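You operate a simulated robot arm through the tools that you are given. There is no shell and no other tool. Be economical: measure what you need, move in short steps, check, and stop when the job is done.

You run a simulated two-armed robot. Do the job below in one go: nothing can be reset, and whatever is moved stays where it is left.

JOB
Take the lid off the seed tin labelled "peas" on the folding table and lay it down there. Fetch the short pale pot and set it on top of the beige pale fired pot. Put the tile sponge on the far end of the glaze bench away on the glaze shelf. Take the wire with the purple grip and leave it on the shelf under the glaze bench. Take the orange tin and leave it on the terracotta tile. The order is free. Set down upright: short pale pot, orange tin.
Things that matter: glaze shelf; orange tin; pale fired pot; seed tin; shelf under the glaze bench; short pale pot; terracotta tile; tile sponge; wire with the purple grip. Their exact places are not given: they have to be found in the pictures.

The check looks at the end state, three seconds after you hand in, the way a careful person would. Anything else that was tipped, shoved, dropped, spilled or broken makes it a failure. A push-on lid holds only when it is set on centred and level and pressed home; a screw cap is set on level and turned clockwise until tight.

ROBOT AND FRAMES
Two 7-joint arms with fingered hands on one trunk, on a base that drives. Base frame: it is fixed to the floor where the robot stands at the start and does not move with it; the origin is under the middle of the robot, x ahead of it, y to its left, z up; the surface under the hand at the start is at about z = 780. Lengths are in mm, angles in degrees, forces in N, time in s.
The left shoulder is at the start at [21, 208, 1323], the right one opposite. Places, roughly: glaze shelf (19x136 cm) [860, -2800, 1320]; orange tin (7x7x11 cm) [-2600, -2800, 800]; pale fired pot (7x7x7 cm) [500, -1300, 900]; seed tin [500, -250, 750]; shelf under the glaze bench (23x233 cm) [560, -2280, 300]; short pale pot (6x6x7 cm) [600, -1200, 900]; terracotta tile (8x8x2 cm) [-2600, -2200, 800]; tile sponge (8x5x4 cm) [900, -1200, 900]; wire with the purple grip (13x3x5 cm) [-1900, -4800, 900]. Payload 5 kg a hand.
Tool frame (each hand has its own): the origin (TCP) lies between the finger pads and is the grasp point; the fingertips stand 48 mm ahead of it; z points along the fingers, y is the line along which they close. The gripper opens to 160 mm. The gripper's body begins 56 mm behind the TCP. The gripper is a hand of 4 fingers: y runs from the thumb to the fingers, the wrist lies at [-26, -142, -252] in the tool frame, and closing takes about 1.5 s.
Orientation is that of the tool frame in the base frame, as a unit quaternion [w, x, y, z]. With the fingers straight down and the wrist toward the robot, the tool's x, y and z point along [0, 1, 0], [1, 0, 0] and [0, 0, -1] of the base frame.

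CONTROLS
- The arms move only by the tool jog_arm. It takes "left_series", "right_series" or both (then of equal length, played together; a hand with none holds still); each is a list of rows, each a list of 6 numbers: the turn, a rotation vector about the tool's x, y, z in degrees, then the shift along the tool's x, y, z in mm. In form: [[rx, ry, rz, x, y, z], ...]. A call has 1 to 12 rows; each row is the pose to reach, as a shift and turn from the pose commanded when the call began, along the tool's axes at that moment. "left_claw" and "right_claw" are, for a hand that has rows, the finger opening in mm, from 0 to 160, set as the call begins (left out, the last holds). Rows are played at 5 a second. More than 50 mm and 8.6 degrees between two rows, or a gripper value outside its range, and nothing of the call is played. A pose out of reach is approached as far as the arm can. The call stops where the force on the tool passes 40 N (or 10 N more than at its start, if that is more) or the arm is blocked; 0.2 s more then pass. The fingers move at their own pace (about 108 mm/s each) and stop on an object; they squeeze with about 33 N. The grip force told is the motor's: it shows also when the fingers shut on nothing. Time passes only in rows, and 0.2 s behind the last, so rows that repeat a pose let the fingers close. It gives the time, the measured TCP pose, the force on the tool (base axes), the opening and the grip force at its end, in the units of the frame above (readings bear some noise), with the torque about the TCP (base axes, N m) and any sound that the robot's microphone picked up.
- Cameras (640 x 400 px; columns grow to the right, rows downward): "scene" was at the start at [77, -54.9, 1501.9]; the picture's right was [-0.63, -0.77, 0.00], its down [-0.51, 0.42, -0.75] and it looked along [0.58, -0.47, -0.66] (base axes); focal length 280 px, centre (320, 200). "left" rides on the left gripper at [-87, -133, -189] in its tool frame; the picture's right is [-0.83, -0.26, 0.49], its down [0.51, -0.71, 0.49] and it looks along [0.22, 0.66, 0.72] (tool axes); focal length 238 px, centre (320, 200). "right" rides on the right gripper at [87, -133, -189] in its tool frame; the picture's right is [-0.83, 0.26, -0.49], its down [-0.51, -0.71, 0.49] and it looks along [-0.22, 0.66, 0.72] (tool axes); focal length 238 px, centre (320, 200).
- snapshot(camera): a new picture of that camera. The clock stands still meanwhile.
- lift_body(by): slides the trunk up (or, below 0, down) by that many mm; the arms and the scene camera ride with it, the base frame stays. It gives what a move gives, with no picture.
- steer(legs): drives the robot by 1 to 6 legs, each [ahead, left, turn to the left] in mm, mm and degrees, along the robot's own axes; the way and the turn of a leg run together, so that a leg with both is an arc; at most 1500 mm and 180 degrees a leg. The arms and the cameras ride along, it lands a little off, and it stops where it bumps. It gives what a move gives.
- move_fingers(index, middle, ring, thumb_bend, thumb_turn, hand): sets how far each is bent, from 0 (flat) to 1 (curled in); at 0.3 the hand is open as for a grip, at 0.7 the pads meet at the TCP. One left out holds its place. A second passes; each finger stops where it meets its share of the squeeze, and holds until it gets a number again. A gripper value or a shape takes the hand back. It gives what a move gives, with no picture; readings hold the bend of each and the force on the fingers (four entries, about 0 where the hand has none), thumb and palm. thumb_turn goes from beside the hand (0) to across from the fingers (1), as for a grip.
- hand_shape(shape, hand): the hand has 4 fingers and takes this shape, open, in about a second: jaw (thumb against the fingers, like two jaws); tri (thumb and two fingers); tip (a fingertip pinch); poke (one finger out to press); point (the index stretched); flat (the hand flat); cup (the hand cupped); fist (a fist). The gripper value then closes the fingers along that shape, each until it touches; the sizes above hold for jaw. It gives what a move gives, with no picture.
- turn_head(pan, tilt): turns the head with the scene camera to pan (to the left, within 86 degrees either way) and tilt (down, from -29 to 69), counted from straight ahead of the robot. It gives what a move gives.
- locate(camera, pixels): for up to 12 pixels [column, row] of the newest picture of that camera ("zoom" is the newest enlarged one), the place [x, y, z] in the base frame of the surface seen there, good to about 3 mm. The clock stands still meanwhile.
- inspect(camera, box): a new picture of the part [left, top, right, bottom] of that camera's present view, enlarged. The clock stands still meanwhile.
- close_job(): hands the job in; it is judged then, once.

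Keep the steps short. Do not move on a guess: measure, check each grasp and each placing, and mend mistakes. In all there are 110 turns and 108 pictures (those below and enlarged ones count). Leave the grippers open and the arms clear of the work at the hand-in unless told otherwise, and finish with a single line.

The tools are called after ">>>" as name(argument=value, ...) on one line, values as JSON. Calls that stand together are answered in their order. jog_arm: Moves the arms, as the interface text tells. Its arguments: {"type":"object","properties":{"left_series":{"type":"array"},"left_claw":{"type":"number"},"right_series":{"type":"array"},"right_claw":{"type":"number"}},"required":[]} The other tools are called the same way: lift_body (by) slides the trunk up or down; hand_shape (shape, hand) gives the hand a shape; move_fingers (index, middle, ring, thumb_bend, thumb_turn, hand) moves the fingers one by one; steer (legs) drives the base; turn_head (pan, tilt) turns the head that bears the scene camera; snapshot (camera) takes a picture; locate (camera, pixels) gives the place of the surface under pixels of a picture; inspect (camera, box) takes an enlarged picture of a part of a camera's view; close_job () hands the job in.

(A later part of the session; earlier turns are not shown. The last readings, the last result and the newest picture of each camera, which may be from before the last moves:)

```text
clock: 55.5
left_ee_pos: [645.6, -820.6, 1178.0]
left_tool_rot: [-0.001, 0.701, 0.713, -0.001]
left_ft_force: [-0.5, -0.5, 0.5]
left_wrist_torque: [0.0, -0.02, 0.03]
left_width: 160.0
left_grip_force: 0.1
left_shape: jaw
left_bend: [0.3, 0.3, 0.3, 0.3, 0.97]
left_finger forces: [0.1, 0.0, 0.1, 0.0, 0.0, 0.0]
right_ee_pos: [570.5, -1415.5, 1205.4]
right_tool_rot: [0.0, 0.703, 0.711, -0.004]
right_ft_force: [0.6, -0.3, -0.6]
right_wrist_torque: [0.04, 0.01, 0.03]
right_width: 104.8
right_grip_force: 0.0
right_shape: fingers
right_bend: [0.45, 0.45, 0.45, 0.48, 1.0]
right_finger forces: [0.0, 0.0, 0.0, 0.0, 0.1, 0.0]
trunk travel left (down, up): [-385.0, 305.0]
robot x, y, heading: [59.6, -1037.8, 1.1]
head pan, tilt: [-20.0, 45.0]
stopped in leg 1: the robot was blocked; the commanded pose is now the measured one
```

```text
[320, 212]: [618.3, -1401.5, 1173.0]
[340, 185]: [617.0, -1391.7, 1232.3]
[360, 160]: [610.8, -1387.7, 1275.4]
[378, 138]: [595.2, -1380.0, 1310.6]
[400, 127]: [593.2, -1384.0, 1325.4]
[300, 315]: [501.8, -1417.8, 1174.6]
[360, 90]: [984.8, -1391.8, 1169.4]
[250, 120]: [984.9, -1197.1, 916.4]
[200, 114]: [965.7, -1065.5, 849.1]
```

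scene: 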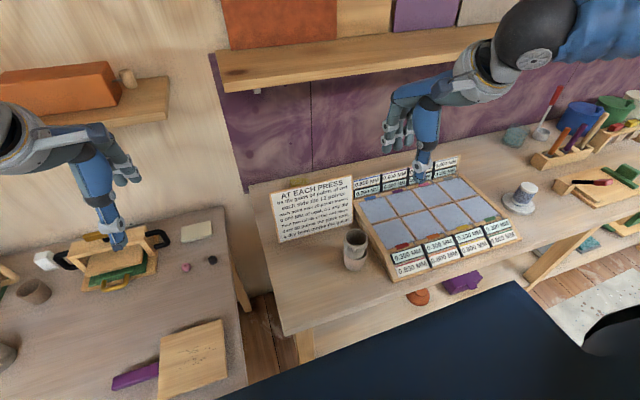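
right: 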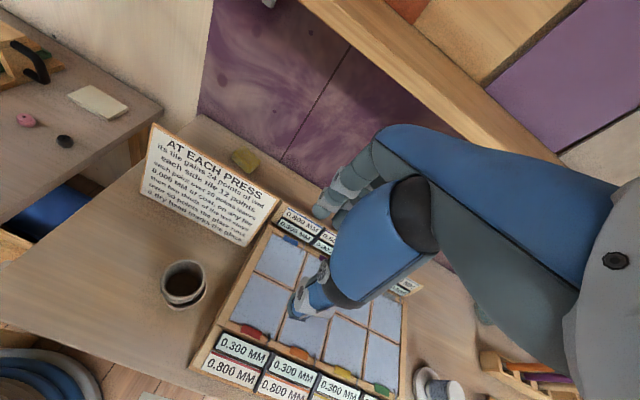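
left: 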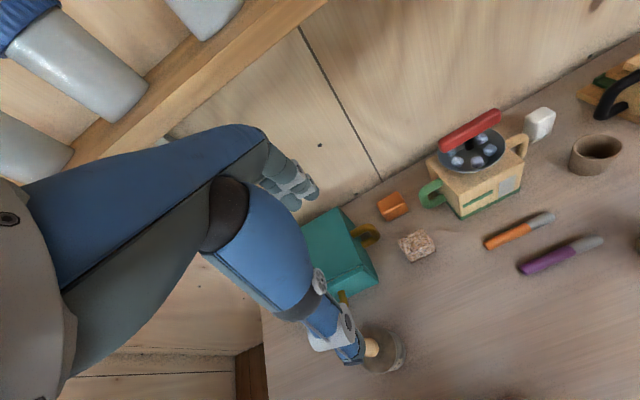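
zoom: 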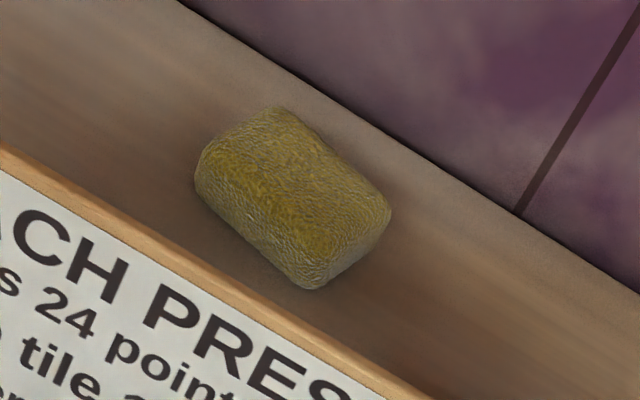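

The hand must go over the sign (top z 1023) yet under the shelf (underside ≈1295 from x≈756). I narrow the fingers, then move in front of the shelf to (620,-1240) and down to z≈1068.

>>> move_fingers(hand="right", index=0.48, middle=0.48, ring=0.48, thumb_bend=0.62)

>>> jog_arm(right_series=[[0, 0, 0, 44, 13, 0], [0, 0, 0, 88, 26, 0], [0, 0, 0, 132, 39, 0], [0, 0, 0, 175, 52, 0], [0, 0, 0, 175, 52, 46], [0, 0, 0, 175, 52, 92], [0, 0, 0, 175, 52, 137], [0, 0, 0, 175, 52, 137]])

>>> snapshot(camera="scene")

>>> snapshot(camera="right")

```text
clock: 56.5
left_ee_pos: [645.1, -819.0, 1179.1]
left_tool_rot: [0.0, 0.701, 0.713, 0.0]
left_ft_force: [-1.0, 0.5, 0.0]
left_wrist_torque: [-0.01, -0.03, 0.0]
left_width: 159.8
left_grip_force: 0.0
left_shape: jaw
left_bend: [0.3, 0.3, 0.3, 0.3, 0.97]
left_finger forces: [0.1, 0.0, 0.0, 0.1, 0.0, 0.0]
right_ee_pos: [568.7, -1415.5, 1205.4]
right_tool_rot: [0.001, 0.704, 0.71, -0.004]
right_ft_force: [-0.6, 0.5, 0.5]
right_wrist_torque: [0.0, -0.02, 0.01]
right_width: 71.8
right_grip_force: 0.0
right_shape: fingers
right_bend: [0.48, 0.48, 0.48, 0.62, 1.0]
right_finger forces: [0.0, 0.0, 0.0, 0.1, 0.1, 0.0]
trunk travel left (down, up): [-385.0, 305.0]
robot x, y, heading: [57.3, -1036.5, 1.2]
head pan, tilt: [-20.0, 45.0]
```

```text
clock: 58.3
left_ee_pos: [644.4, -818.0, 1178.4]
left_tool_rot: [0.0, 0.7, 0.714, 0.0]
left_ft_force: [-0.9, -0.3, 0.4]
left_wrist_torque: [-0.04, -0.06, 0.0]
left_width: 160.0
left_grip_force: 0.1
left_shape: jaw
left_bend: [0.3, 0.3, 0.3, 0.3, 0.97]
left_finger forces: [0.0, 0.0, 0.1, 0.0, 0.0, 0.0]
right_ee_pos: [620.7, -1241.2, 1069.0]
right_tool_rot: [0.001, 0.703, 0.711, -0.004]
right_ft_force: [-1.3, 1.2, 0.8]
right_wrist_torque: [-0.02, -0.04, 0.0]
right_width: 71.3
right_grip_force: 0.1
right_shape: fingers
right_bend: [0.48, 0.48, 0.48, 0.62, 1.0]
right_finger forces: [0.1, 0.1, 0.0, 0.0, 0.0, 0.0]
trunk travel left (down, up): [-385.0, 305.0]
robot x, y, heading: [59.5, -1036.1, 1.1]
head pan, tilt: [-20.0, 45.0]
```

```text
52 pictures are left
```

scene: 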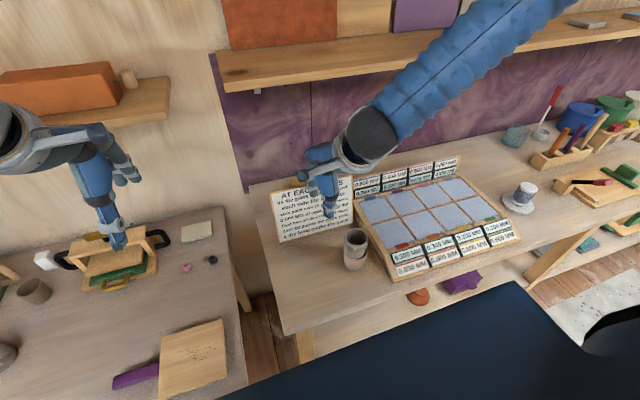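

```text
51 pictures are left
```

right: 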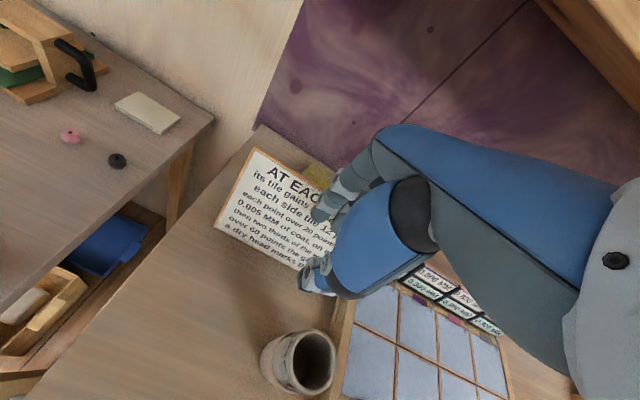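

I check where the forearm and elbow are relative to the shelf.

>>> locate(camera="scene", pixels=[[372, 130], [420, 75], [480, 30], [540, 10], [500, 60], [440, 110], [400, 55], [460, 48], [600, 40]])

>>> inspect(camera="right", box=[200, 120, 420, 310])

```text
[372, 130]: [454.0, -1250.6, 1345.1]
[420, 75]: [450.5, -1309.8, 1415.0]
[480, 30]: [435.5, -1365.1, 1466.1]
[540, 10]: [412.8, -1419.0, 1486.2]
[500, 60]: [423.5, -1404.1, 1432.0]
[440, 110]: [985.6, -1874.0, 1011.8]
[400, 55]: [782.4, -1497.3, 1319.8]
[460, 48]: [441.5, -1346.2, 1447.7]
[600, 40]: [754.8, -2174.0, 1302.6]
```

```text
2.11 times, centred on (310, 215) of right
```

zoom: 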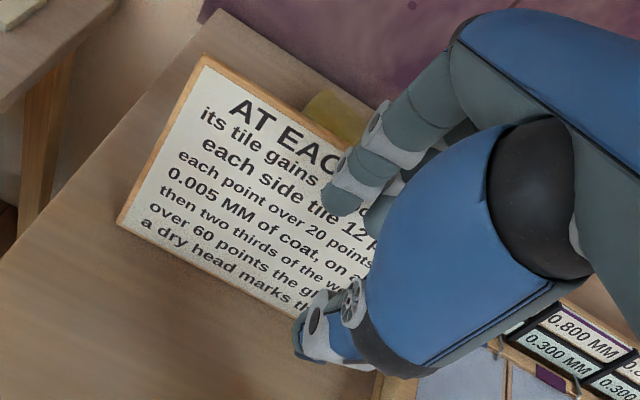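

The forearm stays in front of the shelf edge. I go forward over the sign to x≈790.

>>> jog_arm(right_series=[[0, 0, 0, 0, 42, 0], [0, 0, 0, 0, 84, 0], [0, 0, 0, 0, 126, 0], [0, 0, 0, 0, 170, 0], [0, 0, 0, 0, 170, 0]])

>>> snapshot(camera="right")

>>> snapshot(camera="scene")

```text
clock: 58.8
left_ee_pos: [641.6, -820.6, 1180.4]
left_tool_rot: [0.001, 0.702, 0.712, 0.0]
left_ft_force: [-0.5, 0.0, -0.1]
left_wrist_torque: [0.0, -0.05, -0.01]
left_width: 159.9
left_grip_force: 0.1
left_shape: jaw
left_bend: [0.3, 0.3, 0.3, 0.3, 0.97]
left_finger forces: [0.1, 0.0, 0.0, 0.0, 0.0, 0.0]
right_ee_pos: [661.3, -1241.5, 1071.6]
right_tool_rot: [-0.001, 0.703, 0.711, -0.005]
right_ft_force: [-29.7, -4.7, 22.9]
right_wrist_torque: [-0.96, -0.01, -0.84]
right_width: 58.7
right_grip_force: 20.1
right_shape: fingers
right_bend: [0.54, 0.53, 0.52, 0.62, 1.0]
right_finger forces: [10.5, 15.2, 13.8, 0.0, 0.0, 0.1]
trunk travel left (down, up): [-385.0, 305.0]
robot x, y, heading: [54.7, -1037.2, 0.7]
head pan, tilt: [-20.0, 45.0]
stopped in row 2 (right hand): the force on the tool passed its limit at 50 N (the readings are from after the stop); the commanded pose is now the measured one
```

```text
49 pictures are left
```

right: 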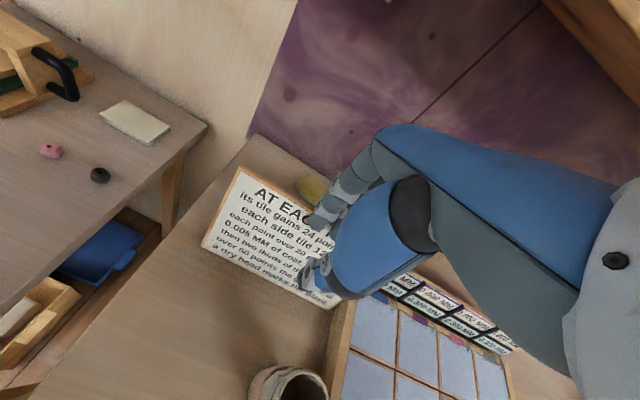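

```text
48 pictures are left
```

scene: 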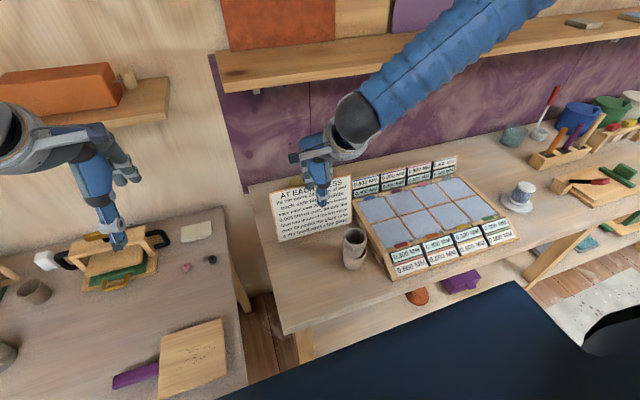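

The fingers touched the sign's upper edge and the arm stopped. I back off, rise, and check whether the sign moved.

>>> jog_arm(right_series=[[0, 0, 0, 0, -20, 0], [0, 0, 0, 0, -40, -15], [0, 0, 0, 0, -60, -40]])

>>> inspect(camera="scene", box=[250, 160, 390, 280])

>>> locate(camera="zoom", pixels=[[125, 368], [95, 155], [465, 80], [475, 290], [300, 120], [425, 330], [500, 305], [470, 310], [465, 355]])

```text
clock: 59.6
left_ee_pos: [644.2, -819.1, 1179.7]
left_tool_rot: [0.0, 0.701, 0.714, 0.0]
left_ft_force: [-1.0, 0.7, 0.3]
left_wrist_torque: [-0.01, -0.04, 0.01]
left_width: 159.8
left_grip_force: 0.0
left_shape: jaw
left_bend: [0.3, 0.3, 0.3, 0.3, 0.97]
left_finger forces: [0.1, 0.0, 0.1, 0.1, 0.0, 0.1]
right_ee_pos: [608.5, -1240.2, 1110.6]
right_tool_rot: [-0.001, 0.704, 0.711, -0.005]
right_ft_force: [-1.1, -0.1, -0.5]
right_wrist_torque: [0.01, -0.1, -0.04]
right_width: 71.0
right_grip_force: 0.1
right_shape: fingers
right_bend: [0.48, 0.48, 0.48, 0.62, 1.0]
right_finger forces: [0.0, 0.1, 0.0, 0.1, 0.0, 0.1]
trunk travel left (down, up): [-385.0, 305.0]
robot x, y, heading: [56.0, -1042.2, 0.9]
head pan, tilt: [-20.0, 45.0]
```

```text
3.33 times, centred on (320, 220) of scene
```

zoom: 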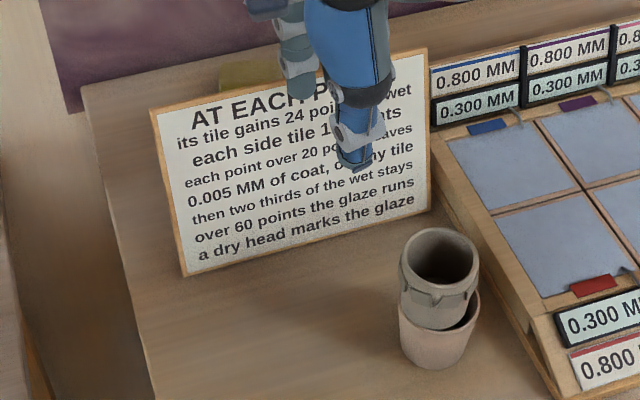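

```text
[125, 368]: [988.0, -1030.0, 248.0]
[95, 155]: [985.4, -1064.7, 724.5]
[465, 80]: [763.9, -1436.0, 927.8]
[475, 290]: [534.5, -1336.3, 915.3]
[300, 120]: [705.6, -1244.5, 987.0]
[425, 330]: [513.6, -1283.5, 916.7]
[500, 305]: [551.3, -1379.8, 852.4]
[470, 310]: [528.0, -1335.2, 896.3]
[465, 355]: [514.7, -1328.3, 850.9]
```

>>> locate(camera="zoom", pixels=[[186, 268], [158, 114], [422, 54], [428, 205], [420, 62], [470, 80], [190, 250], [440, 232], [476, 262], [445, 300], [403, 265], [442, 310]])

```text
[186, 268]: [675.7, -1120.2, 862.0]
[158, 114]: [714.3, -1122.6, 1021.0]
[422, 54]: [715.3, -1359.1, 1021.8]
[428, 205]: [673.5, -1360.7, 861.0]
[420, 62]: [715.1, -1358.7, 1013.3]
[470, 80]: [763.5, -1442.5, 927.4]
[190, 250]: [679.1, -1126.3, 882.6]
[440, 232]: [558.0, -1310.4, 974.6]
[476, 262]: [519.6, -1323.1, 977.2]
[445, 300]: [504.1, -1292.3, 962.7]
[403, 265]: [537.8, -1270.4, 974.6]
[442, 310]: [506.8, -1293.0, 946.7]
```

The sign has not moved (corners match). To keep the forearm flat beneath the shelf I lower the trunk by 200 while raising both hands equally, in two halves.

>>> jog_arm(right_series=[[0, 0, 0, 0, -10, -40], [0, 0, 0, 0, -20, -80], [0, 0, 0, 0, -20, -110]], left_series=[[0, 0, 0, 0, 0, -40], [0, 0, 0, 0, 0, -80], [0, 0, 0, 0, 0, -110]])

>>> lift_body(by=-110)

>>> jog_arm(right_series=[[0, 0, 0, 0, 0, -40], [0, 0, 0, 0, 0, -80], [0, 0, 0, 0, 0, -110]], left_series=[[0, 0, 0, 0, 0, -40], [0, 0, 0, 0, 0, -80], [0, 0, 0, 0, 0, -110]])

>>> lift_body(by=-110)

>>> snapshot(camera="scene")

```text
clock: 60.4
left_ee_pos: [644.8, -819.3, 1289.3]
left_tool_rot: [0.001, 0.701, 0.713, 0.0]
left_ft_force: [-1.3, 0.4, -0.4]
left_wrist_torque: [-0.08, -0.21, 0.02]
left_width: 160.1
left_grip_force: 0.0
left_shape: jaw
left_bend: [0.3, 0.3, 0.3, 0.3, 0.97]
left_finger forces: [0.0, 0.1, 0.0, 0.1, 0.0, 0.0]
right_ee_pos: [584.1, -1236.9, 1220.5]
right_tool_rot: [-0.002, 0.703, 0.711, -0.006]
right_ft_force: [-1.6, -0.3, -0.5]
right_wrist_torque: [-0.05, -0.16, -0.01]
right_width: 71.0
right_grip_force: 0.0
right_shape: fingers
right_bend: [0.48, 0.48, 0.48, 0.62, 1.0]
right_finger forces: [0.0, 0.1, 0.0, 0.0, 0.0, 0.0]
trunk travel left (down, up): [-385.0, 305.0]
robot x, y, heading: [57.2, -1037.6, 0.9]
head pan, tilt: [-20.0, 45.0]
```

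```text
clock: 61.8
left_ee_pos: [645.1, -821.5, 1179.2]
left_tool_rot: [0.0, 0.701, 0.713, 0.0]
left_ft_force: [-0.6, -0.2, 0.0]
left_wrist_torque: [-0.03, -0.02, 0.01]
left_width: 160.1
left_grip_force: 0.0
left_shape: jaw
left_bend: [0.3, 0.3, 0.3, 0.3, 0.97]
left_finger forces: [0.1, 0.1, 0.1, 0.0, 0.0, 0.0]
right_ee_pos: [586.6, -1238.7, 1109.8]
right_tool_rot: [-0.001, 0.703, 0.712, -0.005]
right_ft_force: [-0.2, 0.3, -0.2]
right_wrist_torque: [-0.01, -0.03, -0.04]
right_width: 70.9
right_grip_force: 0.0
right_shape: fingers
right_bend: [0.48, 0.48, 0.48, 0.62, 1.0]
right_finger forces: [0.0, 0.0, 0.0, 0.0, 0.0, 0.0]
trunk travel left (down, up): [-275.0, 415.0]
robot x, y, heading: [53.7, -1039.9, 1.1]
head pan, tilt: [-20.0, 45.0]
```

```text
clock: 62.5
left_ee_pos: [666.6, -805.8, 1248.4]
left_tool_rot: [-0.003, 0.702, 0.712, -0.006]
left_ft_force: [-37.3, 3.6, 12.8]
left_wrist_torque: [0.29, -2.21, 1.39]
left_width: 157.4
left_grip_force: 0.1
left_shape: jaw
left_bend: [0.3, 0.36, 0.3, 0.3, 0.97]
left_finger forces: [0.0, 38.6, 0.0, 0.0, 0.0, 0.1]
left hand out of reach, approached as far as the arm can: row 1, 2, 3
right_ee_pos: [585.4, -1234.7, 1201.2]
right_tool_rot: [0.0, 0.702, 0.712, -0.003]
right_ft_force: [0.9, 0.1, -0.5]
right_wrist_torque: [0.16, 0.0, -0.01]
right_width: 71.2
right_grip_force: 0.1
right_shape: fingers
right_bend: [0.48, 0.48, 0.48, 0.62, 1.0]
right_finger forces: [0.1, 0.0, 0.0, 0.0, 0.1, 0.0]
trunk travel left (down, up): [-275.0, 415.0]
robot x, y, heading: [53.1, -1038.9, 1.2]
head pan, tilt: [-20.0, 45.0]
stopped in row 3 (left hand): the force on the tool passed its limit at 46 N (the readings are from after the stop); the commanded pose is now the measured one
```

```text
clock: 62.9
left_ee_pos: [665.2, -803.6, 1244.6]
left_tool_rot: [0.0, 0.701, 0.713, -0.003]
left_ft_force: [-41.7, -1.0, 18.1]
left_wrist_torque: [0.42, -3.0, 0.82]
left_width: 158.0
left_grip_force: 0.0
left_shape: jaw
left_bend: [0.3, 0.36, 0.3, 0.3, 0.97]
left_finger forces: [0.0, 46.0, 0.1, 0.0, 0.0, 0.0]
right_ee_pos: [584.0, -1233.1, 1194.9]
right_tool_rot: [0.001, 0.701, 0.713, -0.003]
right_ft_force: [-0.2, -0.3, -0.6]
right_wrist_torque: [0.03, 0.09, 0.02]
right_width: 71.1
right_grip_force: 0.1
right_shape: fingers
right_bend: [0.48, 0.48, 0.48, 0.62, 1.0]
right_finger forces: [0.1, 0.1, 0.0, 0.1, 0.1, 0.1]
trunk travel left (down, up): [-267.0, 423.0]
robot x, y, heading: [55.4, -1038.3, 1.2]
head pan, tilt: [-20.0, 45.0]
stopped: the force on the tool passed its limit at 80 N (the readings are from after the stop); the commanded pose is now the measured one
```

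```text
46 pictures are left
```

scene: 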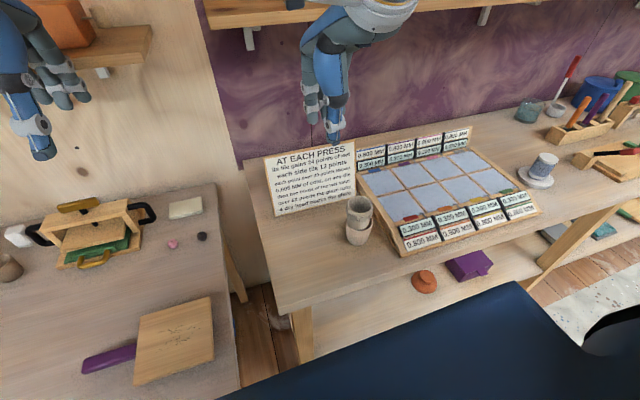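

The left hand drifted forward against the table's wall shelf. I pull it straight back and down.

>>> jog_arm(left_series=[[0, 0, 0, 0, -30, 10], [0, 0, 0, 0, -70, 30], [0, 0, 0, 0, -110, 60], [0, 0, 0, 0, -150, 80]])

>>> inspect(camera="scene", box=[0, 0, 400, 250])

```text
clock: 63.9
left_ee_pos: [562.5, -773.3, 1119.8]
left_tool_rot: [-0.001, 0.702, 0.713, -0.003]
left_ft_force: [-0.1, 0.0, 1.5]
left_wrist_torque: [-0.01, 0.07, -0.02]
left_width: 159.7
left_grip_force: 0.2
left_shape: jaw
left_bend: [0.3, 0.3, 0.3, 0.3, 0.97]
left_finger forces: [0.0, 0.0, 0.0, 0.0, 0.1, 0.0]
left hand out of reach, approached as far as the arm can: row 1, 2, 3, 4
right_ee_pos: [588.4, -1234.5, 1192.2]
right_tool_rot: [0.001, 0.702, 0.712, -0.005]
right_ft_force: [0.1, 0.7, 0.5]
right_wrist_torque: [-0.04, -0.04, -0.05]
right_width: 70.9
right_grip_force: 0.2
right_shape: fingers
right_bend: [0.48, 0.48, 0.48, 0.62, 1.0]
right_finger forces: [0.1, 0.1, 0.0, 0.0, 0.1, 0.0]
trunk travel left (down, up): [-267.0, 423.0]
robot x, y, heading: [58.6, -1038.3, 1.1]
head pan, tilt: [-20.0, 45.0]
```

```text
1.60 times, centred on (200, 125) of scene
```

zoom: 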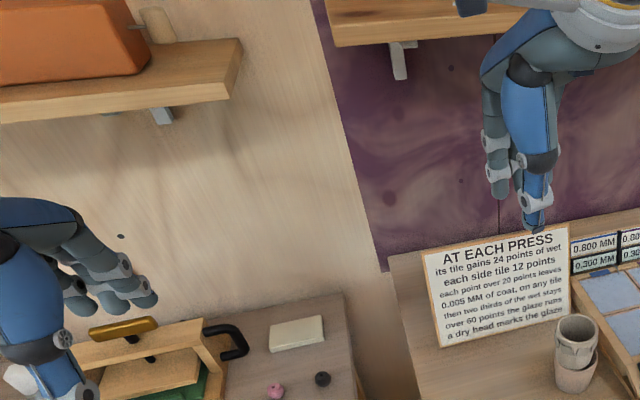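

Shelf items are undisturbed. I lower the trunk 80 more (both hands have room).

>>> lift_body(by=-80)

>>> jog_arm(right_series=[[0, 0, 0, 0, 40, 0], [0, 0, 0, 0, 80, 0], [0, 0, 0, 0, 120, 8], [0, 0, 0, 0, 160, 14], [0, 0, 0, 0, 197, 20], [0, 0, 0, 0, 197, 20]])

>>> snapshot(camera="scene")

>>> snapshot(camera="right")

```text
clock: 65.1
left_ee_pos: [562.0, -775.5, 1038.1]
left_tool_rot: [-0.001, 0.703, 0.712, -0.003]
left_ft_force: [-0.5, 0.0, -1.0]
left_wrist_torque: [-0.01, -0.02, 0.0]
left_width: 159.8
left_grip_force: 0.0
left_shape: jaw
left_bend: [0.3, 0.3, 0.3, 0.3, 0.97]
left_finger forces: [0.0, 0.0, 0.0, 0.0, 0.1, 0.1]
right_ee_pos: [588.8, -1232.8, 1113.1]
right_tool_rot: [0.001, 0.702, 0.712, -0.006]
right_ft_force: [0.2, 0.1, -0.1]
right_wrist_torque: [-0.02, 0.01, 0.0]
right_width: 71.1
right_grip_force: 0.1
right_shape: fingers
right_bend: [0.48, 0.48, 0.48, 0.62, 1.0]
right_finger forces: [0.0, 0.0, 0.1, 0.0, 0.1, 0.1]
trunk travel left (down, up): [-187.0, 503.0]
robot x, y, heading: [54.7, -1041.3, 1.2]
head pan, tilt: [-20.0, 45.0]
```

```text
clock: 66.5
left_ee_pos: [560.7, -775.2, 1038.0]
left_tool_rot: [-0.001, 0.702, 0.712, -0.004]
left_ft_force: [0.3, 1.0, -0.1]
left_wrist_torque: [0.0, -0.06, 0.02]
left_width: 159.6
left_grip_force: 0.1
left_shape: jaw
left_bend: [0.3, 0.3, 0.3, 0.3, 0.97]
left_finger forces: [0.1, 0.0, 0.0, 0.0, 0.1, 0.0]
right_ee_pos: [786.0, -1231.3, 1090.9]
right_tool_rot: [0.0, 0.702, 0.712, -0.006]
right_ft_force: [-0.7, 0.1, 0.8]
right_wrist_torque: [-0.01, -0.06, -0.02]
right_width: 71.1
right_grip_force: 0.1
right_shape: fingers
right_bend: [0.48, 0.48, 0.48, 0.62, 1.0]
right_finger forces: [0.0, 0.0, 0.1, 0.0, 0.0, 0.1]
trunk travel left (down, up): [-187.0, 503.0]
robot x, y, heading: [59.1, -1040.7, 0.8]
head pan, tilt: [-20.0, 45.0]
```

```text
44 pictures are left
```

scene: 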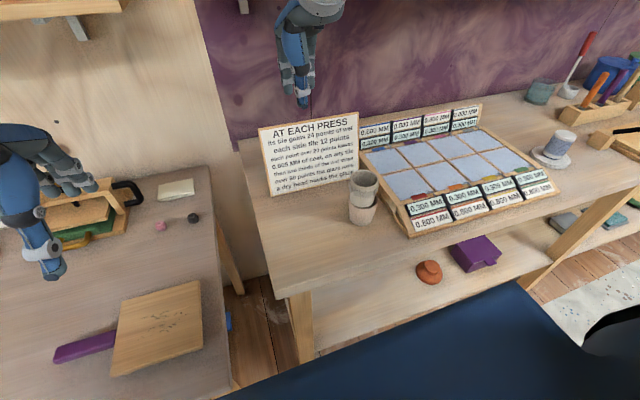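

```text
43 pictures are left
```

right: 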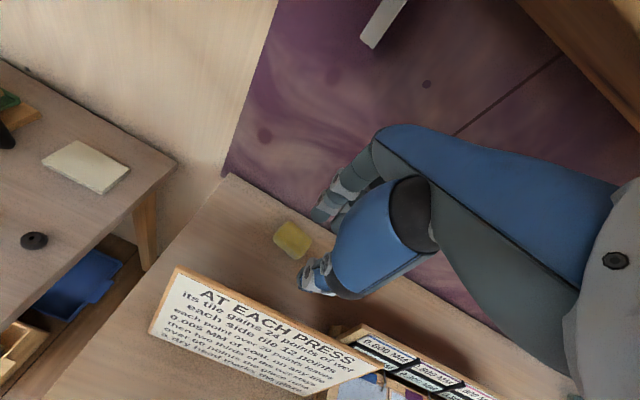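

Past the sign's top edge. I go down to z≈985, then forward to x≈885.

>>> jog_arm(right_series=[[0, 0, 0, 0, 3, 40], [0, 0, 0, 0, 6, 80], [0, 0, 0, -3, 15, 106], [0, 0, 0, -6, 60, 106], [0, 0, 0, -10, 100, 106], [0, 0, 0, -10, 100, 106]])

>>> move_fingers(hand="right", index=0.45, middle=0.45, ring=0.45, thumb_bend=0.52)

>>> snapshot(camera="right")

```text
clock: 67.9
left_ee_pos: [560.8, -774.2, 1038.4]
left_tool_rot: [-0.001, 0.702, 0.712, -0.006]
left_ft_force: [-0.2, -0.6, 0.9]
left_wrist_torque: [-0.01, -0.03, -0.01]
left_width: 159.8
left_grip_force: 0.0
left_shape: jaw
left_bend: [0.3, 0.3, 0.3, 0.3, 0.97]
left_finger forces: [0.1, 0.1, 0.1, 0.1, 0.0, 0.0]
right_ee_pos: [887.1, -1242.1, 987.7]
right_tool_rot: [0.0, 0.702, 0.712, -0.005]
right_ft_force: [-0.8, 0.0, 0.8]
right_wrist_torque: [-0.03, -0.02, 0.0]
right_width: 70.9
right_grip_force: 0.0
right_shape: fingers
right_bend: [0.48, 0.48, 0.48, 0.62, 1.0]
right_finger forces: [0.0, 0.1, 0.1, 0.1, 0.1, 0.0]
trunk travel left (down, up): [-187.0, 503.0]
robot x, y, heading: [57.6, -1039.7, 1.0]
head pan, tilt: [-20.0, 45.0]
```

```text
clock: 68.9
left_ee_pos: [561.3, -774.9, 1038.3]
left_tool_rot: [-0.002, 0.702, 0.712, -0.004]
left_ft_force: [0.6, 0.3, 0.4]
left_wrist_torque: [-0.01, -0.03, 0.03]
left_width: 160.1
left_grip_force: 0.1
left_shape: jaw
left_bend: [0.3, 0.3, 0.3, 0.3, 0.97]
left_finger forces: [0.1, 0.0, 0.0, 0.0, 0.0, 0.0]
right_ee_pos: [884.8, -1241.0, 986.4]
right_tool_rot: [0.0, 0.702, 0.712, -0.006]
right_ft_force: [-8.5, -0.8, -2.2]
right_wrist_torque: [0.03, -0.02, -0.14]
right_width: 96.4
right_grip_force: 4.3
right_shape: fingers
right_bend: [0.45, 0.47, 0.45, 0.52, 1.0]
right_finger forces: [0.0, 8.4, 0.0, 0.1, 0.1, 0.1]
trunk travel left (down, up): [-187.0, 503.0]
robot x, y, heading: [59.7, -1040.8, 0.8]
head pan, tilt: [-20.0, 45.0]
```

```text
42 pictures are left
```

right: 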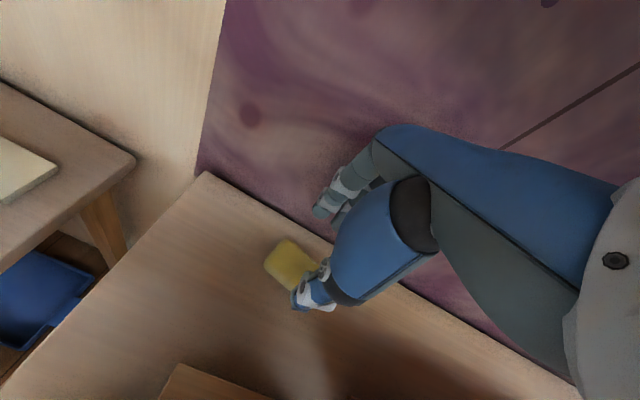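

The middle finger brushes the wall. I back 12 mm and bend the fingers a little more.

>>> jog_arm(right_series=[[0, 0, 0, 0, -6, 0], [0, 0, 0, 0, -10, 0]])

>>> move_fingers(hand="right", index=0.5, middle=0.52, ring=0.5, thumb_bend=0.5)

>>> inspect(camera="right", box=[220, 160, 400, 340])

>>> locate(camera="zoom", pixels=[[190, 280], [230, 310], [180, 260], [220, 260], [275, 285], [290, 180], [335, 175], [250, 380], [200, 330]])

```text
clock: 69.5
left_ee_pos: [561.9, -774.4, 1038.8]
left_tool_rot: [-0.001, 0.702, 0.712, -0.006]
left_ft_force: [0.3, -0.4, 0.4]
left_wrist_torque: [0.0, -0.02, -0.01]
left_width: 160.2
left_grip_force: 0.0
left_shape: jaw
left_bend: [0.3, 0.3, 0.3, 0.3, 0.97]
left_finger forces: [0.0, 0.0, 0.1, 0.1, 0.0, 0.0]
right_ee_pos: [875.0, -1239.8, 985.4]
right_tool_rot: [0.001, 0.702, 0.712, -0.005]
right_ft_force: [-0.7, -1.1, -0.4]
right_wrist_torque: [0.0, 0.01, 0.03]
right_width: 96.4
right_grip_force: 0.1
right_shape: fingers
right_bend: [0.45, 0.45, 0.45, 0.52, 1.0]
right_finger forces: [0.0, 0.0, 0.0, 0.0, 0.1, 0.0]
trunk travel left (down, up): [-187.0, 503.0]
robot x, y, heading: [56.2, -1038.8, 1.3]
head pan, tilt: [-20.0, 45.0]
```

```text
clock: 70.5
left_ee_pos: [561.9, -775.0, 1037.2]
left_tool_rot: [-0.002, 0.702, 0.712, -0.005]
left_ft_force: [-0.3, -1.6, -0.1]
left_wrist_torque: [0.0, -0.06, -0.02]
left_width: 159.9
left_grip_force: 0.0
left_shape: jaw
left_bend: [0.3, 0.3, 0.3, 0.3, 0.97]
left_finger forces: [0.0, 0.0, 0.0, 0.0, 0.0, 0.0]
right_ee_pos: [875.4, -1241.0, 985.4]
right_tool_rot: [0.0, 0.702, 0.712, -0.005]
right_ft_force: [0.8, 0.0, 0.6]
right_wrist_torque: [0.01, -0.01, 0.04]
right_width: 91.2
right_grip_force: 0.0
right_shape: fingers
right_bend: [0.5, 0.52, 0.5, 0.5, 1.0]
right_finger forces: [0.1, 0.0, 0.0, 0.1, 0.0, 0.0]
trunk travel left (down, up): [-187.0, 503.0]
robot x, y, heading: [55.7, -1039.5, 0.9]
head pan, tilt: [-20.0, 45.0]
```

```text
2.22 times, centred on (310, 250) of right
```

zoom: 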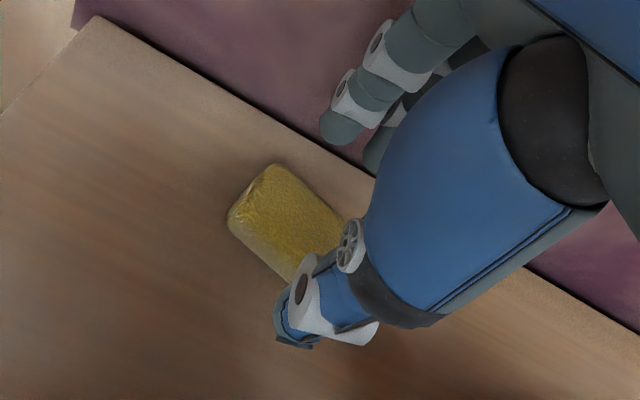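

```text
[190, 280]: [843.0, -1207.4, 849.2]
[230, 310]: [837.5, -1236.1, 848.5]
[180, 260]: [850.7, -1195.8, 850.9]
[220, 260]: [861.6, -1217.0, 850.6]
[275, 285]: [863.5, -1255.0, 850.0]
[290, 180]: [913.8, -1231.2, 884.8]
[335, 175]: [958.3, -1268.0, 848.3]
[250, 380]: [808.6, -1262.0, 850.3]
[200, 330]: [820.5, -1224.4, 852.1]
```

>>> locate(camera="zoom", pixels=[[338, 138], [328, 125], [372, 160], [295, 342], [290, 310], [260, 200], [330, 225], [240, 225], [300, 265]])

```text
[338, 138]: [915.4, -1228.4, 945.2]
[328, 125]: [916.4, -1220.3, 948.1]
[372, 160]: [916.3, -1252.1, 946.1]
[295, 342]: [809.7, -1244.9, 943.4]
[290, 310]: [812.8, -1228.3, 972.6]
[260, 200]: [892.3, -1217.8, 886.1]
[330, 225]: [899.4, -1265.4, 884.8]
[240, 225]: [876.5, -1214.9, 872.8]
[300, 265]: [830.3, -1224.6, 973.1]
```

I shift 8 mm forward and descend 83 mm so the fingertips straddle the sponge.

>>> jog_arm(right_series=[[0, 0, 0, 0, 8, 20], [0, 0, 0, 0, 8, 40], [0, 0, 0, 0, 8, 60], [0, 0, 0, 0, 8, 75], [0, 0, 0, 0, 8, 83]])

>>> inspect(camera="right", box=[220, 160, 400, 340])

```text
clock: 71.7
left_ee_pos: [560.8, -774.8, 1038.8]
left_tool_rot: [-0.001, 0.701, 0.713, -0.005]
left_ft_force: [-0.1, 0.1, -0.8]
left_wrist_torque: [-0.01, 0.01, 0.04]
left_width: 159.8
left_grip_force: 0.0
left_shape: jaw
left_bend: [0.3, 0.3, 0.3, 0.3, 0.97]
left_finger forces: [0.1, 0.0, 0.1, 0.0, 0.0, 0.0]
right_ee_pos: [884.3, -1241.6, 905.1]
right_tool_rot: [0.002, 0.702, 0.712, -0.003]
right_ft_force: [0.0, -1.0, 13.9]
right_wrist_torque: [-0.26, -0.71, -0.07]
right_width: 91.0
right_grip_force: 7.6
right_shape: fingers
right_bend: [0.5, 0.52, 0.5, 0.5, 1.0]
right_finger forces: [0.0, 14.3, 0.0, 0.1, 0.0, 0.0]
trunk travel left (down, up): [-187.0, 503.0]
robot x, y, heading: [56.8, -1037.8, 0.6]
head pan, tilt: [-20.0, 45.0]
```

```text
2.22 times, centred on (310, 250) of right
```

zoom: 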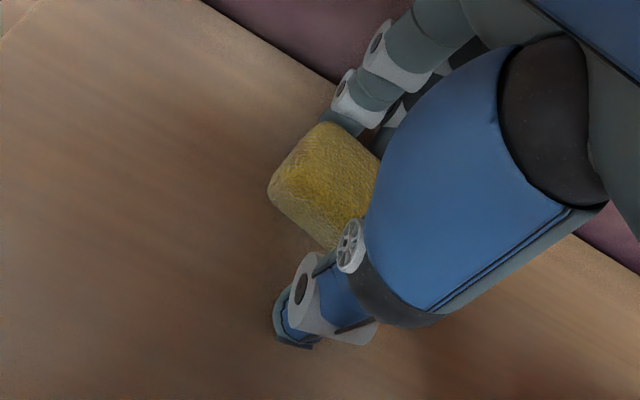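

The middle fingertip just touches the bench behind the sponge. I rise 4 mm and close.

>>> jog_arm(right_series=[[0, 0, 0, 0, 0, -3], [0, 0, 0, 0, 0, -5]])

>>> move_fingers(hand="right", index=0.75, middle=0.75, ring=0.75, thumb_bend=0.75)

>>> jog_arm(right_series=[[0, 0, 0, 0, 0, -5], [0, 0, 0, 0, 0, -15], [0, 0, 0, 0, 0, -30], [0, 0, 0, 0, 0, -50], [0, 0, 0, 0, 0, -75]])

>>> inspect(camera="right", box=[220, 160, 400, 340])

```text
clock: 72.3
left_ee_pos: [561.6, -775.1, 1038.3]
left_tool_rot: [-0.001, 0.702, 0.712, -0.005]
left_ft_force: [0.3, 0.2, 0.4]
left_wrist_torque: [-0.03, -0.02, 0.01]
left_width: 159.9
left_grip_force: 0.2
left_shape: jaw
left_bend: [0.3, 0.3, 0.3, 0.3, 0.97]
left_finger forces: [0.1, 0.0, 0.1, 0.0, 0.0, 0.0]
right_ee_pos: [882.5, -1241.1, 905.1]
right_tool_rot: [0.0, 0.702, 0.713, -0.006]
right_ft_force: [1.6, -2.4, 8.3]
right_wrist_torque: [-0.18, -0.45, -0.09]
right_width: 90.5
right_grip_force: 3.6
right_shape: fingers
right_bend: [0.5, 0.51, 0.5, 0.5, 1.0]
right_finger forces: [0.1, 7.9, 0.0, 0.0, 0.1, 0.0]
trunk travel left (down, up): [-187.0, 503.0]
robot x, y, heading: [54.8, -1039.4, 0.7]
head pan, tilt: [-20.0, 45.0]
```

```text
clock: 73.3
left_ee_pos: [562.3, -774.7, 1038.8]
left_tool_rot: [-0.001, 0.702, 0.712, -0.005]
left_ft_force: [0.4, -0.3, 0.6]
left_wrist_torque: [0.02, -0.03, 0.04]
left_width: 160.0
left_grip_force: 0.0
left_shape: jaw
left_bend: [0.3, 0.3, 0.3, 0.3, 0.97]
left_finger forces: [0.0, 0.0, 0.0, 0.0, 0.0, 0.0]
right_ee_pos: [883.3, -1241.2, 905.8]
right_tool_rot: [0.0, 0.702, 0.712, -0.005]
right_ft_force: [0.9, -0.3, 7.0]
right_wrist_torque: [0.28, 0.18, -0.02]
right_width: 56.6
right_grip_force: 32.7
right_shape: fingers
right_bend: [0.61, 0.63, 0.74, 0.59, 1.0]
right_finger forces: [13.8, 12.7, 8.8, 0.0, 30.2, 0.0]
trunk travel left (down, up): [-187.0, 503.0]
robot x, y, heading: [57.2, -1040.0, 1.1]
head pan, tilt: [-20.0, 45.0]
```

```text
clock: 74.5
left_ee_pos: [560.9, -775.0, 1039.2]
left_tool_rot: [-0.002, 0.702, 0.712, -0.005]
left_ft_force: [-0.2, 0.2, -0.7]
left_wrist_torque: [-0.01, -0.03, 0.03]
left_width: 159.8
left_grip_force: 0.0
left_shape: jaw
left_bend: [0.3, 0.3, 0.3, 0.3, 0.97]
left_finger forces: [0.1, 0.0, 0.0, 0.0, 0.0, 0.0]
right_ee_pos: [882.0, -1240.3, 979.2]
right_tool_rot: [-0.001, 0.702, 0.712, -0.005]
right_ft_force: [-0.8, 0.2, -0.4]
right_wrist_torque: [0.0, -0.04, -0.01]
right_width: 57.1
right_grip_force: 31.3
right_shape: fingers
right_bend: [0.61, 0.63, 0.74, 0.59, 1.0]
right_finger forces: [13.1, 13.1, 6.6, 0.0, 30.2, 0.0]
trunk travel left (down, up): [-187.0, 503.0]
robot x, y, heading: [59.8, -1039.0, 1.2]
head pan, tilt: [-20.0, 45.0]
```

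```text
2.22 times, centred on (310, 250) of right
```

zoom: 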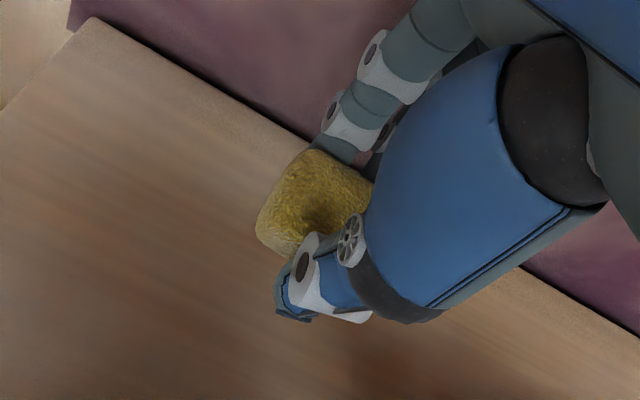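

The sponge is held (30 N). I retrace: back, up behind the sign, then back over it.

>>> jog_arm(right_series=[[0, 0, 0, 0, -43, -4], [0, 0, 0, 0, -86, -8], [0, 0, 0, 0, -86, -45], [0, 0, 0, 0, -88, -85], [0, 0, 0, 0, -90, -118], [0, 0, 0, 0, -135, -122], [0, 0, 0, 0, -182, -126], [0, 0, 0, 0, -230, -130], [0, 0, 0, 0, -279, -130]])

>>> snapshot(camera="scene")

```text
clock: 76.5
left_ee_pos: [563.3, -772.2, 1037.6]
left_tool_rot: [-0.001, 0.702, 0.712, -0.004]
left_ft_force: [0.6, 0.8, -0.4]
left_wrist_torque: [-0.14, 0.07, -0.04]
left_width: 160.0
left_grip_force: 0.0
left_shape: jaw
left_bend: [0.3, 0.3, 0.3, 0.3, 0.97]
left_finger forces: [0.0, 0.0, 0.1, 0.0, 0.1, 0.0]
right_ee_pos: [653.5, -1241.3, 1107.5]
right_tool_rot: [-0.006, 0.7, 0.714, -0.01]
right_ft_force: [1.1, 1.4, -0.7]
right_wrist_torque: [-0.09, 0.08, -0.02]
right_width: 56.7
right_grip_force: 30.2
right_shape: fingers
right_bend: [0.61, 0.63, 0.74, 0.59, 1.0]
right_finger forces: [12.9, 13.1, 5.5, 0.0, 29.4, 0.0]
right hand out of reach, approached as far as the arm can: row 8, 9
trunk travel left (down, up): [-187.0, 503.0]
robot x, y, heading: [58.3, -1038.0, 0.7]
head pan, tilt: [-20.0, 45.0]
```

```text
38 pictures are left
```

scene: 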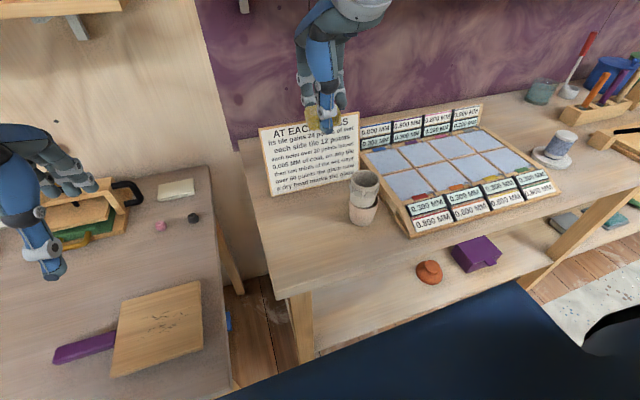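

The sponge is safely over. I look closely at the stacked pots from this lower viewpoint.

>>> inspect(camera="scene", box=[330, 160, 400, 230])

>>> locate(camera="zoom", pixels=[[215, 95], [290, 60], [375, 95], [290, 135], [250, 125], [340, 125], [335, 62], [250, 70], [230, 250], [330, 250], [395, 255], [385, 270]])

```text
5.71 times, centred on (365, 195) of scene
```

zoom: 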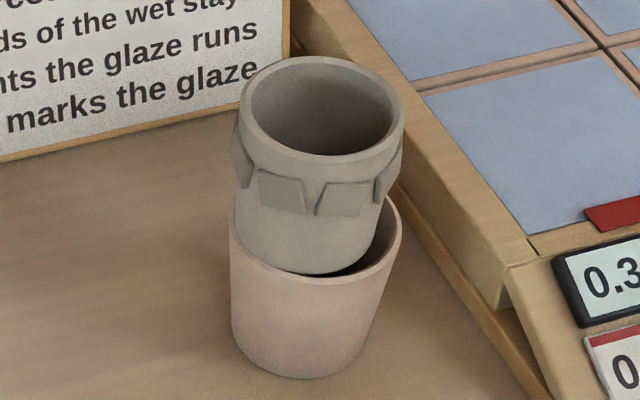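

```text
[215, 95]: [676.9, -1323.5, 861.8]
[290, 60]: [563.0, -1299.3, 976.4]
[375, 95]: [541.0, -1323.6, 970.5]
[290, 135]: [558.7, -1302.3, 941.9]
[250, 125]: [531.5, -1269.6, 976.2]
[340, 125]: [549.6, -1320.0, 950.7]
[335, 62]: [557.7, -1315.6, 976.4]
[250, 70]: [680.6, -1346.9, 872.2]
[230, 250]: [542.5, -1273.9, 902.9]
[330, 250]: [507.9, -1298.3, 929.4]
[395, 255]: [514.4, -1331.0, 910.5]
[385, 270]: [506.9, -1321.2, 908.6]
```

The stack is steady with only a slight lean. Now I back off, raise the trunk, drive along the bench and look at the shelf.

>>> steer(legs=[[-170, 0, 0]])

>>> lift_body(by=420)

>>> steer(legs=[[0, -1480, -1]])

>>> turn_head(pan=-10, tilt=20)

>>> snapshot(camera="scene")

```text
clock: 78.0
left_ee_pos: [386.5, -777.6, 1040.3]
left_tool_rot: [-0.001, 0.702, 0.713, -0.005]
left_ft_force: [-1.8, 0.9, 0.2]
left_wrist_torque: [0.0, -0.13, 0.0]
left_width: 159.8
left_grip_force: 0.1
left_shape: jaw
left_bend: [0.3, 0.3, 0.3, 0.3, 0.97]
left_finger forces: [0.0, 0.1, 0.0, 0.1, 0.0, 0.0]
right_ee_pos: [477.4, -1243.7, 1108.4]
right_tool_rot: [-0.004, 0.701, 0.713, -0.009]
right_ft_force: [-1.4, 1.0, 0.8]
right_wrist_torque: [-0.01, -0.12, -0.02]
right_width: 56.6
right_grip_force: 30.8
right_shape: fingers
right_bend: [0.61, 0.63, 0.74, 0.59, 1.0]
right_finger forces: [12.9, 13.2, 5.5, 0.1, 29.4, 0.1]
trunk travel left (down, up): [-187.0, 503.0]
robot x, y, heading: [-115.7, -1041.8, 1.0]
head pan, tilt: [-20.0, 45.0]
```

```text
refused: 420 is not a number from -400 to 400
```

```text
clock: 85.2
left_ee_pos: [409.5, -2243.1, 1038.6]
left_tool_rot: [-0.001, 0.706, 0.709, -0.005]
left_ft_force: [0.6, 0.5, 0.8]
left_wrist_torque: [0.06, 0.01, -0.03]
left_width: 160.0
left_grip_force: 0.1
left_shape: jaw
left_bend: [0.3, 0.3, 0.3, 0.3, 0.97]
left_finger forces: [0.0, 0.0, 0.0, 0.0, 0.0, 0.0]
right_ee_pos: [494.3, -2710.3, 1107.8]
right_tool_rot: [-0.005, 0.705, 0.709, -0.01]
right_ft_force: [0.1, -0.6, 0.0]
right_wrist_torque: [0.02, -0.04, 0.02]
right_width: 56.7
right_grip_force: 30.3
right_shape: fingers
right_bend: [0.61, 0.63, 0.75, 0.59, 1.0]
right_finger forces: [12.9, 13.2, 5.3, 0.0, 29.3, 0.0]
trunk travel left (down, up): [-187.0, 503.0]
robot x, y, heading: [-99.1, -2499.8, 0.5]
head pan, tilt: [-20.0, 45.0]
```

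```text
clock: 86.1
left_ee_pos: [410.0, -2243.7, 1039.3]
left_tool_rot: [-0.001, 0.706, 0.708, -0.005]
left_ft_force: [-0.9, -1.2, -0.5]
left_wrist_torque: [0.01, 0.01, 0.0]
left_width: 159.8
left_grip_force: 0.1
left_shape: jaw
left_bend: [0.3, 0.3, 0.3, 0.3, 0.97]
left_finger forces: [0.0, 0.0, 0.0, 0.0, 0.1, 0.0]
right_ee_pos: [495.8, -2710.2, 1108.7]
right_tool_rot: [-0.006, 0.705, 0.709, -0.009]
right_ft_force: [0.5, -1.0, -0.2]
right_wrist_torque: [0.02, 0.02, 0.01]
right_width: 57.2
right_grip_force: 30.0
right_shape: fingers
right_bend: [0.61, 0.63, 0.75, 0.59, 1.0]
right_finger forces: [12.9, 13.3, 5.5, 0.0, 29.2, 0.1]
trunk travel left (down, up): [-187.0, 503.0]
robot x, y, heading: [-97.5, -2500.8, 0.4]
head pan, tilt: [-10.0, 20.0]
```

```text
36 pictures are left
```

scene: 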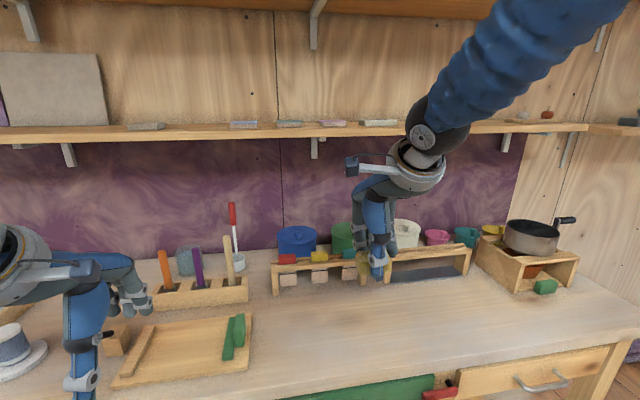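

The shelf here carries small glazed strips. I measure free spots along it.

>>> locate(camera="scene", pixels=[[145, 127], [245, 125], [332, 124], [380, 122], [500, 123], [585, 125], [480, 122], [360, 132], [440, 300], [420, 260], [520, 122], [15, 130]])

>>> lift_body(by=390)

>>> turn_head(pan=-12, tilt=38)

>>> snapshot(camera="scene")

```text
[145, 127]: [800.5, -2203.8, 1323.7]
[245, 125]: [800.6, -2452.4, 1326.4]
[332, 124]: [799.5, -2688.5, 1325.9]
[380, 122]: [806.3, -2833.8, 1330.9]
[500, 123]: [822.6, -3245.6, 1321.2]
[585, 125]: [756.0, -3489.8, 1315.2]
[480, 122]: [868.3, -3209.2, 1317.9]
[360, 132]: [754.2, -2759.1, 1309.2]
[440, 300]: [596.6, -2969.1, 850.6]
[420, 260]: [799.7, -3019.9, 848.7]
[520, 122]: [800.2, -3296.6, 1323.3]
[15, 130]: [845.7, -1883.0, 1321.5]
```

```text
clock: 89.9
left_ee_pos: [409.6, -2243.2, 1427.8]
left_tool_rot: [-0.002, 0.706, 0.708, -0.005]
left_ft_force: [-0.1, 0.1, 0.5]
left_wrist_torque: [0.02, -0.02, 0.02]
left_width: 159.8
left_grip_force: 0.0
left_shape: jaw
left_bend: [0.3, 0.3, 0.3, 0.3, 0.97]
left_finger forces: [0.0, 0.1, 0.0, 0.0, 0.0, 0.1]
right_ee_pos: [493.7, -2710.8, 1498.4]
right_tool_rot: [-0.005, 0.705, 0.709, -0.01]
right_ft_force: [0.1, 0.5, 0.0]
right_wrist_torque: [0.0, 0.03, 0.01]
right_width: 56.7
right_grip_force: 30.2
right_shape: fingers
right_bend: [0.61, 0.63, 0.75, 0.59, 1.0]
right_finger forces: [12.8, 13.2, 5.3, 0.0, 29.3, 0.0]
trunk travel left (down, up): [-577.0, 113.0]
robot x, y, heading: [-99.5, -2501.0, 0.5]
head pan, tilt: [-10.0, 20.0]
```

```text
clock: 90.7
left_ee_pos: [409.2, -2243.2, 1428.8]
left_tool_rot: [-0.001, 0.706, 0.708, -0.005]
left_ft_force: [0.2, 0.0, 0.2]
left_wrist_torque: [-0.02, -0.02, 0.02]
left_width: 159.8
left_grip_force: 0.0
left_shape: jaw
left_bend: [0.3, 0.3, 0.3, 0.3, 0.97]
left_finger forces: [0.0, 0.1, 0.0, 0.0, 0.0, 0.1]
right_ee_pos: [494.7, -2710.4, 1499.2]
right_tool_rot: [-0.005, 0.705, 0.709, -0.009]
right_ft_force: [0.2, 0.3, -0.2]
right_wrist_torque: [0.01, -0.01, 0.02]
right_width: 56.9
right_grip_force: 30.3
right_shape: fingers
right_bend: [0.61, 0.63, 0.75, 0.59, 1.0]
right_finger forces: [12.8, 13.2, 5.3, 0.0, 29.3, 0.0]
trunk travel left (down, up): [-577.0, 113.0]
robot x, y, heading: [-96.4, -2502.5, 0.2]
head pan, tilt: [-12.0, 38.0]
```

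```text
35 pictures are left
```

scene: 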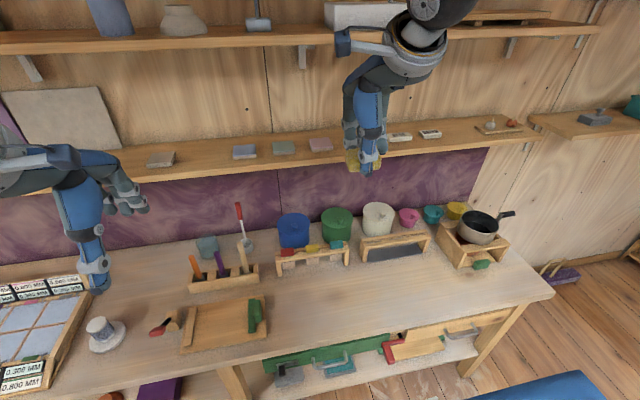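

>>> locate(camera="scene", pixels=[[400, 137], [430, 133], [440, 134], [455, 135], [482, 128], [460, 145], [455, 128], [300, 42], [500, 32], [520, 145], [320, 145], [365, 160]])

```text
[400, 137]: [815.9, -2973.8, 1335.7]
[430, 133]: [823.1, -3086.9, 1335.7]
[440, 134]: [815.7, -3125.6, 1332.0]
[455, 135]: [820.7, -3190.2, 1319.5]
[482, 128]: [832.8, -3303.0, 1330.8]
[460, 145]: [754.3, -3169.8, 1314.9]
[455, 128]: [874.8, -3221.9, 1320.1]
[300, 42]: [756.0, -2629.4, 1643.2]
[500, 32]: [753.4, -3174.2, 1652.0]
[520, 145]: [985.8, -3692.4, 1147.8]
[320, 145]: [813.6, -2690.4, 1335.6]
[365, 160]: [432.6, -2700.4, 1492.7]
```

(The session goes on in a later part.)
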